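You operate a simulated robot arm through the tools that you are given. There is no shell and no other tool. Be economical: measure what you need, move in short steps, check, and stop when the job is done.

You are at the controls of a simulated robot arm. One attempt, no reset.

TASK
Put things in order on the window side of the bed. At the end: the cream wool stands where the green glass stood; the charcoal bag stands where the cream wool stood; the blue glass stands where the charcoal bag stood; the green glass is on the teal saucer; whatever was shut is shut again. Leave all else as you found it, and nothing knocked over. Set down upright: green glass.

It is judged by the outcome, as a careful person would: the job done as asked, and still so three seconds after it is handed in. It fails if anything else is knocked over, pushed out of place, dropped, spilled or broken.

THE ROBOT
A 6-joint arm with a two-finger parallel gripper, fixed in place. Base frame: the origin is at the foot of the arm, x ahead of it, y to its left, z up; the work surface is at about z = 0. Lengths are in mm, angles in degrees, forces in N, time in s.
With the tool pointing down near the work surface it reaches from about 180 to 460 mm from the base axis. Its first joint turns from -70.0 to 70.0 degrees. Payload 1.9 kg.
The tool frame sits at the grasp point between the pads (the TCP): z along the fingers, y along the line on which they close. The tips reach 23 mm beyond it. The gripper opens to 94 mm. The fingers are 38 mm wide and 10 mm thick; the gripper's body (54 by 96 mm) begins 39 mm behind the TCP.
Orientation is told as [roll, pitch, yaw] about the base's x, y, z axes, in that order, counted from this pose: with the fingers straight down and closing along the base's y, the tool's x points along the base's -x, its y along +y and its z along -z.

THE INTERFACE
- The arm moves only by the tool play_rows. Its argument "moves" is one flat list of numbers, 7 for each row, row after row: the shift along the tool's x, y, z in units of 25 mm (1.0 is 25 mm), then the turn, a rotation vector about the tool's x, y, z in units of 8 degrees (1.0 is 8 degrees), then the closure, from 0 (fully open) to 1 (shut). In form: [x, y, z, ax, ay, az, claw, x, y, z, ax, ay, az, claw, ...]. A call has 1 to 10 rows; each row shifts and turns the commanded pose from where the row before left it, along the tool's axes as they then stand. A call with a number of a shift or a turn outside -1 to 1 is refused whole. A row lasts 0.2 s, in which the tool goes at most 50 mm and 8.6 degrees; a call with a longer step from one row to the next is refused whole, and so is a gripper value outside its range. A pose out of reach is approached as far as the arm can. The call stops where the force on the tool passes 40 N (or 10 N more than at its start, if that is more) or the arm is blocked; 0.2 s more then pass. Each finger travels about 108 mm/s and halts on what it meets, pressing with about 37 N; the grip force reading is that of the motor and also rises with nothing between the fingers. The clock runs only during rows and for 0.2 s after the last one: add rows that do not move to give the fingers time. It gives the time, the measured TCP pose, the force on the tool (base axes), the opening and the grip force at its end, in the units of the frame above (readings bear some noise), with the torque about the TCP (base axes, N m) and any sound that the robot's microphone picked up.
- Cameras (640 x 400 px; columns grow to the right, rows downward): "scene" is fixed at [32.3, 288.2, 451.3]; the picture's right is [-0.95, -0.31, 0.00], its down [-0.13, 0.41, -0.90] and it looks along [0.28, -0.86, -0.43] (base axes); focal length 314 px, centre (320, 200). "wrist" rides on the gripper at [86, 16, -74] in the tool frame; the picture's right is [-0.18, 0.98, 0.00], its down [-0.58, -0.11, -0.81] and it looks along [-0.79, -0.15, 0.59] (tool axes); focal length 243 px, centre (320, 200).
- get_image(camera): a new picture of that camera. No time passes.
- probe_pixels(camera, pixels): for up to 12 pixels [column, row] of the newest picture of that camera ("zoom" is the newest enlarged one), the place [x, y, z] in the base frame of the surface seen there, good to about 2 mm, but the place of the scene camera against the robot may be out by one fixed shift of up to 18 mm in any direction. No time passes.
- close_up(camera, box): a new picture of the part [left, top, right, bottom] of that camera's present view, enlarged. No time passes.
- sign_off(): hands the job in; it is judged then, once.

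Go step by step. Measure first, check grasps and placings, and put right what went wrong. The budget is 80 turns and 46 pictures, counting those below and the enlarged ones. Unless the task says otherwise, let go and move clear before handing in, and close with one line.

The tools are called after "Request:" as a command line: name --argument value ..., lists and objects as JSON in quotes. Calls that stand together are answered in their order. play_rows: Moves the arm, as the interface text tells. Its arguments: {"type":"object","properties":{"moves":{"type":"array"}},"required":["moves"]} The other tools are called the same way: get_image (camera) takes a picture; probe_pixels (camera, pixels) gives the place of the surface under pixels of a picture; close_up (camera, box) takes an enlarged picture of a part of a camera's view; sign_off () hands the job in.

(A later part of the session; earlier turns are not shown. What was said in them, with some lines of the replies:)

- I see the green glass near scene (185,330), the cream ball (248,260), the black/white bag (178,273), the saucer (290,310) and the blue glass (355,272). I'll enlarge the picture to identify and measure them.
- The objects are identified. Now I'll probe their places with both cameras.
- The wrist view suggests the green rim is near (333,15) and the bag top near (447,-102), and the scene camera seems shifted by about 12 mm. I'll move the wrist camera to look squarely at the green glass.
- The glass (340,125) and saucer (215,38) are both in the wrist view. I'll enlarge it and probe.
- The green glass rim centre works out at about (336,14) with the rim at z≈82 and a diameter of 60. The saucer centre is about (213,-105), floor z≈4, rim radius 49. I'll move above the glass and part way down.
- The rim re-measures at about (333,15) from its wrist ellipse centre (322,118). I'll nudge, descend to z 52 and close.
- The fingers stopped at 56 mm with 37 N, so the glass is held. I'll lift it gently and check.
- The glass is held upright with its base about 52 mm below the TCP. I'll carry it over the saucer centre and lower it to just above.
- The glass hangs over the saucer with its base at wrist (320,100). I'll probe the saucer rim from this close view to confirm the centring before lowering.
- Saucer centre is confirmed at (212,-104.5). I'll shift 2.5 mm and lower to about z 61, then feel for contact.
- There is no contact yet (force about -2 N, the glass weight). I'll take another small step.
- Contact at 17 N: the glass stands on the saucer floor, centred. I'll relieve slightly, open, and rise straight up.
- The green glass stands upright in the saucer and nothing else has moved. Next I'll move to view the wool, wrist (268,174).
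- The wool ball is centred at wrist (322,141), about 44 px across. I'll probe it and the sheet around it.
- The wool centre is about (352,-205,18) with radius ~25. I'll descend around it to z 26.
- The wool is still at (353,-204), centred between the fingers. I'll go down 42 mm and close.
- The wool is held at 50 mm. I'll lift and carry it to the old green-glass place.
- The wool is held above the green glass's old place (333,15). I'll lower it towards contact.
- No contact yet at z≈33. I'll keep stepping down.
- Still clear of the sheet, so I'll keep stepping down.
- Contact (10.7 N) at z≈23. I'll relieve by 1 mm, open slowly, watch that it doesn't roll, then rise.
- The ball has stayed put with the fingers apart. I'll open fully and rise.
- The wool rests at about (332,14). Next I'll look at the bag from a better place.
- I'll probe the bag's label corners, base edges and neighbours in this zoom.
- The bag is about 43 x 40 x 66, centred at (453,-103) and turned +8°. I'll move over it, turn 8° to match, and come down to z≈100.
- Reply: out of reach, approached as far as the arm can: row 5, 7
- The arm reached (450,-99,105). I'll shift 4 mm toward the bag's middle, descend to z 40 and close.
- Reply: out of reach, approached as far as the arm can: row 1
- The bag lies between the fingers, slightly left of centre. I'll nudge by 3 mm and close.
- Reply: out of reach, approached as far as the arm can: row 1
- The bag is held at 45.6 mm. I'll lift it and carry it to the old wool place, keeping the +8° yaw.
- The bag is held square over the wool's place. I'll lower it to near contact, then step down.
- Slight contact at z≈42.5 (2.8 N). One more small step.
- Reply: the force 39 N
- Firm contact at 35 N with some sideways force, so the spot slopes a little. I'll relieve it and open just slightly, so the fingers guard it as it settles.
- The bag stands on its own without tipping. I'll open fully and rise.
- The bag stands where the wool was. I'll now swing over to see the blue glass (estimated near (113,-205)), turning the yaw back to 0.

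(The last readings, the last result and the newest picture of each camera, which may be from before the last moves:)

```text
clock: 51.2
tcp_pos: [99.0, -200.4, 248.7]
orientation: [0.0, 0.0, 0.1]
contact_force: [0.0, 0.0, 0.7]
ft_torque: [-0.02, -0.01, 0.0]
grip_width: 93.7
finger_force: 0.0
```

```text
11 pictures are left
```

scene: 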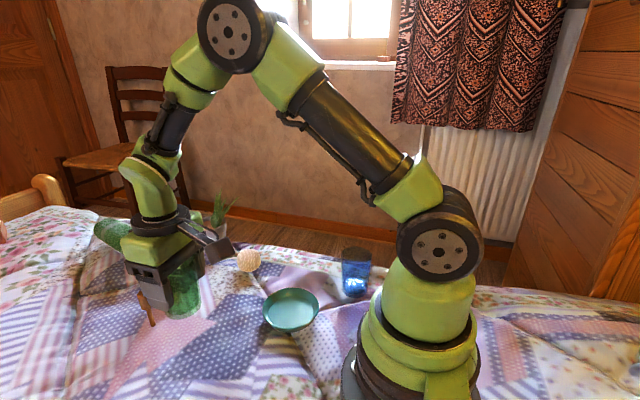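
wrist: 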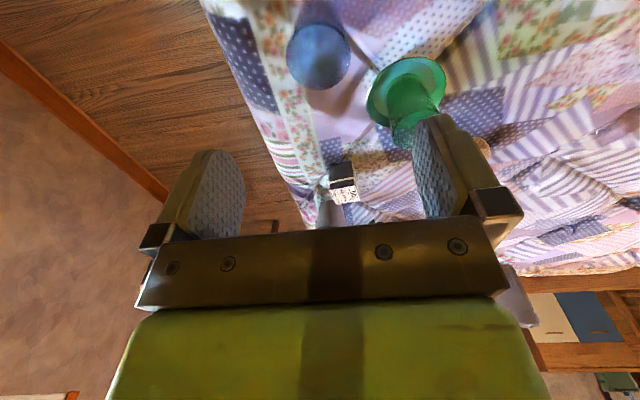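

The blue glass is at wrist (318,56), seen from above. I'll enlarge it for rim and base.

Request:
close_up --camera "wrist" --box '[262, 0, 390, 110]'

Request:
probe_pixels --camera "wrist" --pixels '[[287, 55], [349, 60], [318, 89], [318, 70], [318, 25], [318, 50], [275, 60], [360, 50], [330, 110], [300, 100], [340, 20], [292, 75]]'

```text
3.64 times, centred on (326, 55) of wrist
```

zoom: 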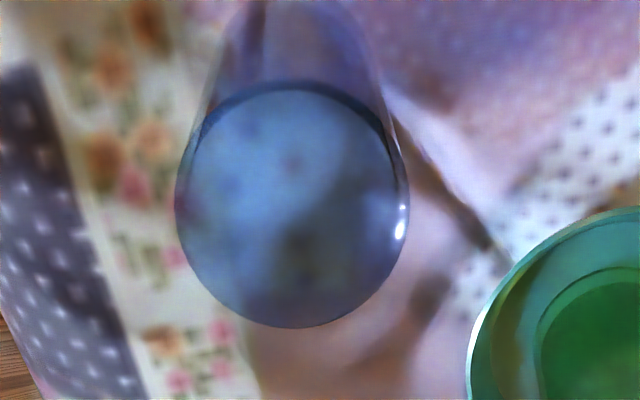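

```text
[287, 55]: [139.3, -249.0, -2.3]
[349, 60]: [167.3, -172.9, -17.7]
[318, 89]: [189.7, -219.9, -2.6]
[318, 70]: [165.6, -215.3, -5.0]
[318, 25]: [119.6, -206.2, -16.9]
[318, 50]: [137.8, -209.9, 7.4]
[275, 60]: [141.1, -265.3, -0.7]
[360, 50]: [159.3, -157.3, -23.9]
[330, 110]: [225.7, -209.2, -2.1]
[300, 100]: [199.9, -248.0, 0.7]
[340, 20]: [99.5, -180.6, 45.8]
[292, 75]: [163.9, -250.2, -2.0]
```

The blue rim centre works out at about (113,-205), top z≈85, diameter ~60. I'll come over it slightly inboard and down to z≈120, then check.

Request:
play_rows --moves '[-0.22, -0.09, 0.5, 0, 0, 0, 0, -0.22, -0.09, 0.8, 0, 0, 0, 0, 0, 0, 1, 0, 0, 0, 0, 0, 0, 1, 0, 0, 0, 0, 0, 0, 1, 0, 0, 0, 0, 0, 0, 0.8, 0, 0, 0, 0, 0, 0, 0, 0, 0, 0, 0]'

Request:
get_image --camera "wrist"

```text
clock: 52.8
tcp_pos: [111.5, -204.5, 120.5]
orientation: [0.0, 0.1, 0.0]
contact_force: [-0.6, -1.4, 0.3]
ft_torque: [0.01, -0.01, 0.01]
grip_width: 94.1
finger_force: 0.1
```

```text
9 pictures are left
```

wrist: 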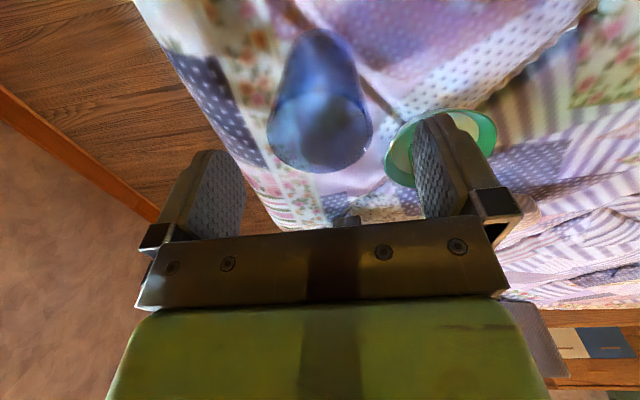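

The blue rim re-measures at about (110,-204). I'll shift 4 mm inboard, descend to z≈51 and close.

Request:
play_rows --moves '[0.16, 0, 0.5, 0, 0, 0, 0, 0, 0, 0.8, 0, 0, 0, 0, 0, 0, 0.8, 0, 0, 0, 0, 0, 0, 0.68, 0, 0, 0, 0, 0, 0, 0, 0, 0, 0, 0, 0, 0, 0, 0, 0, 0, 0.25, 0, 0, 0, 0, 0, 0, 0.45, 0, 0, 0, 0, 0, 0, 0.6, 0, 0, 0, 0, 0, 0, 0.6, 0, 0, 0, 0, 0, 0, 0.6]'

```text
clock: 55.0
tcp_pos: [106.7, -205.3, 52.3]
orientation: [-0.1, -0.1, -0.1]
contact_force: [-0.3, 0.4, 0.0]
ft_torque: [0.0, 0.01, -0.03]
grip_width: 58.3
finger_force: 37.0
```

The blue glass is held at 58 mm. I'll lift it smoothly and check.

Request:
play_rows --moves '[0, 0, -0.2, 0, 0, 0, 0.6, 0, 0, -0.4, 0, 0, 0, 0.6, 0, 0, -0.6, 0, 0, 0, 0.6, 0, 0, -0.7, 0, 0, 0, 0.6, 0, 0, -0.7, 0, 0, 0, 0.6, 0, 0, -0.7, 0, 0, 0, 0.6, 0, 0, -0.7, 0, 0, 0, 0.6, 0, 0, -0.5, 0, 0, 0, 0.6, 0, 0, -0.2, 0, 0, 0, 0.6]'

Request:
get_image --camera "wrist"

```text
clock: 57.0
tcp_pos: [106.1, -205.5, 170.2]
orientation: [-0.1, -0.1, 0.1]
contact_force: [0.9, 0.0, -0.9]
ft_torque: [0.01, -0.01, -0.04]
grip_width: 58.4
finger_force: 36.7
```

```text
8 pictures are left
```

wrist: 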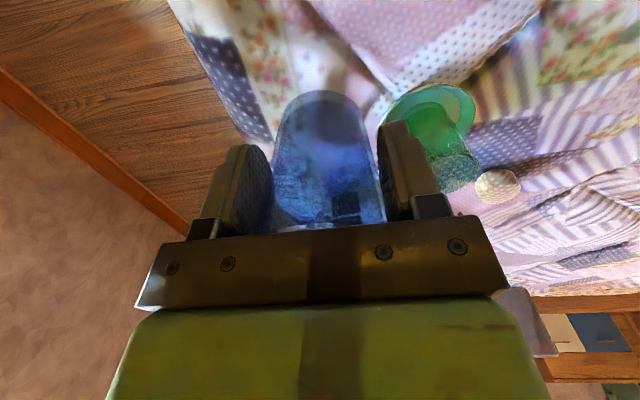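

The blue glass is upright in the grip. I'll carry it in a straight line, well above everything, toward the bag's old place.

Request:
play_rows --moves '[-0.4, 0.12, 0, 0, 0, 0, 0.6, -0.8, 0.25, 0, 0, 0, 0, 0.6, -0.823, 0.25, 0, 0, 0, 0, 0.6, -0.823, 0.25, 0, 0, 0, 0, 0.6, -0.823, 0.25, 0, 0, 0, 0, 0.6, -0.823, 0.25, 0, 0, 0, 0, 0.6, -0.823, 0.25, 0, 0, 0, 0, 0.6, -0.823, 0.25, 0, 0, 0, 0, 0.6, -0.823, 0.25, 0, 0, 0, 0, 0.6]'

Request:
play_rows --moves '[-0.823, 0.25, 0, 0, 0, 0, 0.6, -0.823, 0.25, 0, 0, 0, 0, 0.6, -0.823, 0.25, 0, 0, 0, 0, 0.6, -0.823, 0.25, 0, 0, 0, 0, 0.6, -0.823, 0.25, 0, 0, 0, 0, 0.6, -0.823, 0.25, 0, 0, 0, 0, 0.6, -0.823, 0.25, 0, 0, 0, 0, 0.6, -0.4, 0.12, 0, 0, 0, 0, 0.6, 0, 0, 0, 0, 0, 0, 0.6]'

```text
clock: 59.0
tcp_pos: [280.8, -149.2, 167.6]
orientation: [-0.1, 0.0, 0.1]
contact_force: [0.9, -0.4, -0.3]
ft_torque: [0.0, 0.03, 0.0]
grip_width: 58.5
finger_force: 36.9
```

```text
clock: 61.0
tcp_pos: [435.2, -104.3, 168.5]
orientation: [0.0, 0.0, 0.0]
contact_force: [0.1, -0.6, -1.3]
ft_torque: [0.0, 0.02, 0.01]
grip_width: 58.2
finger_force: 37.1
```

Now at (435,-104,168). I'll lower it and extend to x≈448.

Request:
play_rows --moves '[0, 0, 0.5, 0, 0, 0, 0.6, 0, 0, 0.8, 0, 0, 0, 0.6, 0, 0, 0.8, 0, 0, 0, 0.6, -0.26, 0.03, 0.6, 0, 0, 0, 0.6, -0.26, 0.03, 0.6, 0, 0, 0, 0.6, 0, 0, 0.4, 0, 0, 0, 0.6, 0, 0, 0.2, 0, 0, 0, 0.6, 0, 0, 0, 0, 0, 0, 0.6]'

Request:
get_image --camera "wrist"

Request:
close_up --camera "scene" --box '[100, 210, 260, 330]'

```text
clock: 62.8
tcp_pos: [449.4, -103.4, 71.1]
orientation: [0.0, 0.0, 0.1]
contact_force: [0.2, -0.1, -0.7]
ft_torque: [-0.02, 0.01, 0.04]
grip_width: 58.2
finger_force: 36.5
```

```text
7 pictures are left
```

wrist: 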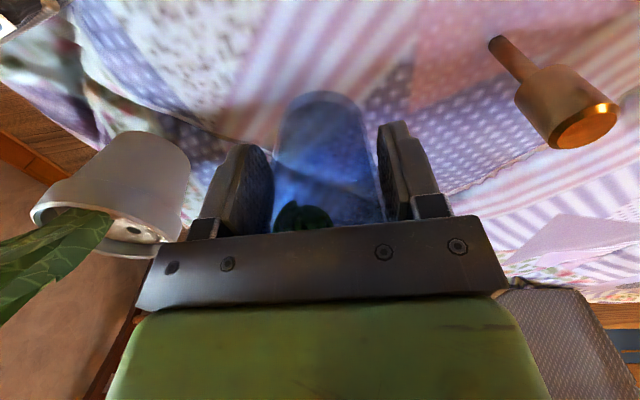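

```text
3.33 times, centred on (180, 270) of scene
```

zoom: 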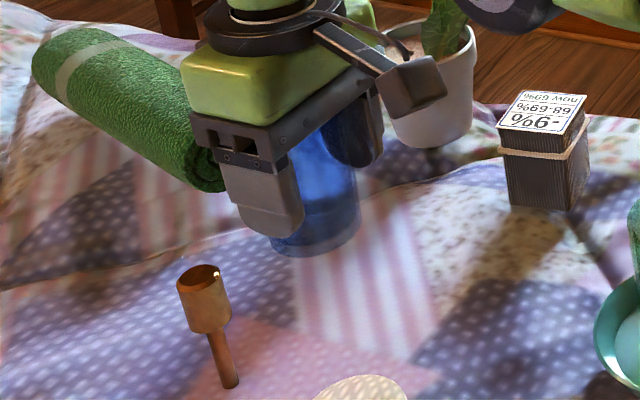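

The glass is over the bag's old place with its base perhaps 55–65 mm below the TCP, so contact may be close. I'll step down carefully.

Request:
play_rows --moves '[0, 0, 0.12, 0, 0, 0, 0.6, 0, 0, 0, 0, 0, 0, 0.6]'

Request:
play_rows --moves '[0, 0, 0.1, 0, 0, 0, 0.6, 0, 0, 0, 0, 0, 0, 0.6]'

Request:
play_rows --moves '[0, 0, 0.08, 0, 0, 0, 0.6, 0, 0, 0, 0, 0, 0, 0.6]'

Request:
play_rows --moves '[0, 0, 0.08, 0, 0, 0, 0.6, 0, 0, 0, 0, 0, 0, 0.6]'

```text
clock: 63.4
tcp_pos: [449.5, -102.7, 69.0]
orientation: [0.0, 0.0, 0.0]
contact_force: [0.4, -0.2, -0.8]
ft_torque: [0.01, 0.02, 0.0]
grip_width: 58.2
finger_force: 36.9
```

```text
clock: 64.0
tcp_pos: [448.2, -102.1, 66.0]
orientation: [0.0, 0.0, 0.0]
contact_force: [-0.2, 0.2, -1.7]
ft_torque: [-0.01, -0.01, 0.01]
grip_width: 58.5
finger_force: 37.1
```

```text
clock: 64.6
tcp_pos: [448.0, -105.1, 64.9]
orientation: [-0.1, -0.1, 0.1]
contact_force: [0.2, 0.7, -0.7]
ft_torque: [0.0, 0.04, -0.04]
grip_width: 58.3
finger_force: 36.7
```

```text
clock: 65.2
tcp_pos: [447.4, -104.3, 63.0]
orientation: [0.0, 0.0, 0.0]
contact_force: [0.1, -0.7, -1.6]
ft_torque: [-0.02, 0.02, -0.02]
grip_width: 58.2
finger_force: 37.1
```

Still free (weight only) at z≈63. I'll keep stepping.

Request:
play_rows --moves '[0, 0, 0.08, 0, 0, 0, 0.6, 0, 0, 0, 0, 0, 0, 0.6]'

Request:
play_rows --moves '[0, 0, 0.06, 0, 0, 0, 0.6, 0, 0, 0, 0, 0, 0, 0.6]'

Request:
play_rows --moves '[0, 0, 0.06, 0, 0, 0, 0.6, 0, 0, 0, 0, 0, 0, 0.6]'

Request:
play_rows --moves '[0, 0, 0.04, 0, 0, 0, 0.6, 0, 0, 0, 0, 0, 0, 0.6]'

```text
clock: 65.8
tcp_pos: [449.1, -104.1, 61.3]
orientation: [0.0, 0.0, 0.1]
contact_force: [-0.1, -0.5, -1.0]
ft_torque: [-0.01, 0.05, -0.01]
grip_width: 58.2
finger_force: 37.0
```

```text
clock: 66.4
tcp_pos: [446.6, -104.0, 59.7]
orientation: [0.0, 0.0, -0.1]
contact_force: [-0.1, 1.8, -1.7]
ft_torque: [-0.01, 0.01, -0.01]
grip_width: 58.5
finger_force: 37.1
```

```text
clock: 67.0
tcp_pos: [447.6, -103.5, 56.4]
orientation: [0.0, 0.0, 0.0]
contact_force: [0.2, -1.2, -1.0]
ft_torque: [0.03, -0.01, -0.03]
grip_width: 58.1
finger_force: 36.6
```

```text
clock: 67.6
tcp_pos: [448.1, -105.1, 55.4]
orientation: [0.0, 0.0, 0.0]
contact_force: [-0.3, 0.1, -1.5]
ft_torque: [0.0, -0.01, -0.02]
grip_width: 58.5
finger_force: 36.8
```

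Request:
play_rows --moves '[0, 0, 0.06, 0, 0, 0, 0.6, 0, 0, 0, 0, 0, 0, 0.6]'

Request:
play_rows --moves '[0, 0, 0.04, 0, 0, 0, 0.6, 0, 0, 0, 0, 0, 0, 0.6]'

Request:
play_rows --moves '[0, 0, 0.04, 0, 0, 0, 0.6, 0, 0, 0, 0, 0, 0, 0.6]'

```text
clock: 68.2
tcp_pos: [447.4, -103.9, 55.3]
orientation: [-0.1, -0.1, 0.0]
contact_force: [0.4, -0.7, -1.7]
ft_torque: [0.01, 0.04, -0.02]
grip_width: 58.2
finger_force: 37.0
```

```text
clock: 68.8
tcp_pos: [447.5, -102.7, 53.5]
orientation: [0.0, -0.1, 0.0]
contact_force: [0.3, -0.5, -0.9]
ft_torque: [0.01, 0.01, 0.02]
grip_width: 58.4
finger_force: 37.1
```

```text
clock: 69.4
tcp_pos: [446.4, -103.4, 52.5]
orientation: [0.0, 0.0, 0.0]
contact_force: [0.5, 0.7, -2.4]
ft_torque: [0.01, 0.01, 0.01]
grip_width: 58.3
finger_force: 36.8
```

Request:
play_rows --moves '[0, 0, 0.04, 0, 0, 0, 0.6, 0, 0, 0, 0, 0, 0, 0.6]'

Request:
play_rows --moves '[0, 0, 0.04, 0, 0, 0, 0.6, 0, 0, 0, 0, 0, 0, 0.6]'

Request:
play_rows --moves '[0, 0, 0.04, 0, 0, 0, 0.6, 0, 0, 0, 0, 0, 0, 0.6]'

```text
clock: 70.0
tcp_pos: [447.6, -103.4, 52.2]
orientation: [0.0, -0.1, 0.0]
contact_force: [-0.4, 0.5, -1.7]
ft_torque: [0.0, 0.04, -0.06]
grip_width: 58.4
finger_force: 36.8
```

```text
clock: 70.6
tcp_pos: [448.0, -104.4, 51.5]
orientation: [0.0, -0.2, -0.1]
contact_force: [-3.7, -0.5, 10.1]
ft_torque: [0.14, 0.3, 0.09]
grip_width: 58.2
finger_force: 37.2
```

```text
clock: 71.2
tcp_pos: [447.2, -103.8, 51.4]
orientation: [-0.1, -0.3, 0.0]
contact_force: [0.6, -1.6, 17.2]
ft_torque: [0.01, -0.2, 0.07]
grip_width: 58.2
finger_force: 37.0
```

Contact (17 N) at z≈51. I'll relieve about 1 mm and open a little with the fingers still guarding the glass.

Request:
play_rows --moves '[0, 0, -0.03, 0, 0, 0, 0.5, 0, 0, 0, 0, 0, 0, 0.36, 0, 0, 0, 0, 0, 0, 0.31, 0, 0, 0, 0, 0, 0, 0.31, 0, 0, 0, 0, 0, 0, 0.31]'

Request:
get_image --camera "wrist"

```text
clock: 72.4
tcp_pos: [447.1, -103.1, 51.4]
orientation: [-0.1, -0.1, 0.1]
contact_force: [0.8, 0.2, 0.7]
ft_torque: [-0.01, -0.05, 0.0]
grip_width: 65.0
finger_force: 0.0
```

```text
5 pictures are left
```

wrist: 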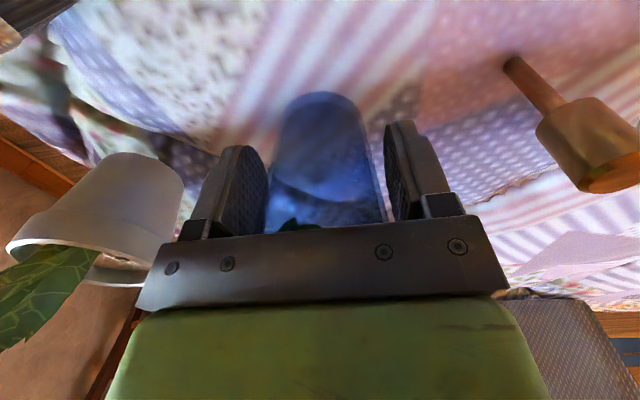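

The blue glass stands unaided (265–388 between open pads). I'll open fully, rise straight up, then draw back.

Request:
play_rows --moves '[0, 0, 0, 0, 0, 0, 0.18, 0, 0, 0, 0, 0, 0, 0.05, 0, 0, 0, 0, 0, 0, 0.03, 0, 0, -0.4, 0, 0, 0, 0.03, 0, 0, -0.8, 0, 0, 0, 0.03, 0, 0, -0.9, 0, 0, 0, 0.03, 0, 0, -0.9, 0, 0, 0, 0.03, 0, 0, -0.7, 0, 0, 0, 0.03, 0.9, 0, -0.5, 0, 0, 0, 0.03, 0.9, 0, -0.5, 0, 0, 0, 0.03]'

Request:
play_rows --moves '[0.9, 0, -0.8, 0, 0, 0, 0, 0.9, 0, -0.8, 0, 0, 0, 0, 0.9, 0, -0.8, 0, 0, 0, 0, 0.9, 0, -0.8, 0, 0, 0, 0, 0.9, 0, -0.8, 0, 0, 0, 0, 0, 0, 0, 0, 0, 0, 0]'

Request:
get_image --camera "wrist"

Request:
close_up --camera "scene" --box '[80, 180, 400, 380]'

```text
clock: 74.6
tcp_pos: [443.3, -111.2, 170.4]
orientation: [-0.1, 0.0, 0.1]
contact_force: [0.7, 0.3, 0.2]
ft_torque: [0.02, 0.01, -0.04]
grip_width: 91.0
finger_force: 0.0
out of reach, approached as far as the arm can: row 9, 10
```

```text
clock: 76.0
tcp_pos: [421.5, -126.1, 247.2]
orientation: [0.0, 0.0, 0.0]
contact_force: [0.3, -0.6, 0.1]
ft_torque: [-0.03, 0.02, 0.03]
grip_width: 94.0
finger_force: 0.1
out of reach, approached as far as the arm can: row 1, 2, 3, 4, 5
```

```text
4 pictures are left
```

wrist: 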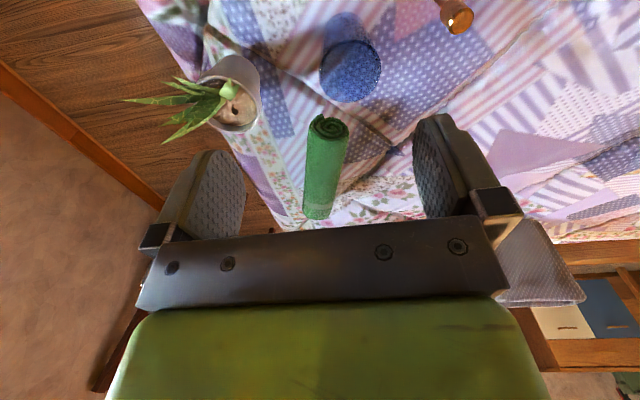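

```text
2.00 times, centred on (240, 280) of scene
```

zoom: 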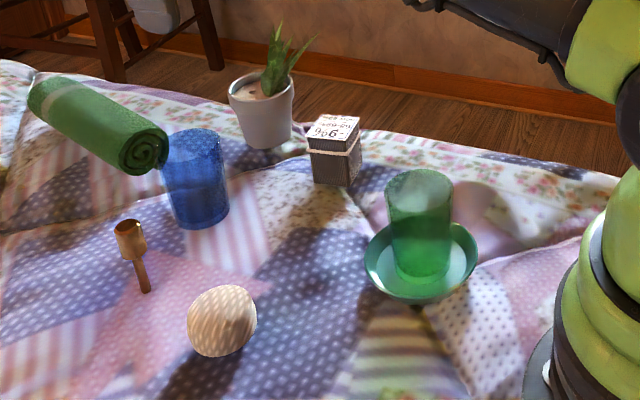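

All the items stand where they should: green glass upright in the saucer, wool at the old green place, bag at the old wool place, blue glass upright at the old bag place. The pot, roll and mallet look unmoved and the arm is clear, so I'll hand in.

Request:
sign_off

```text
The job is handed in.
```

The job is handed in: the green glass is upright on the teal saucer, and the wool, bag and blue glass each stand in their new place; I opened nothing, nothing was knocked over, and the arm is clear.
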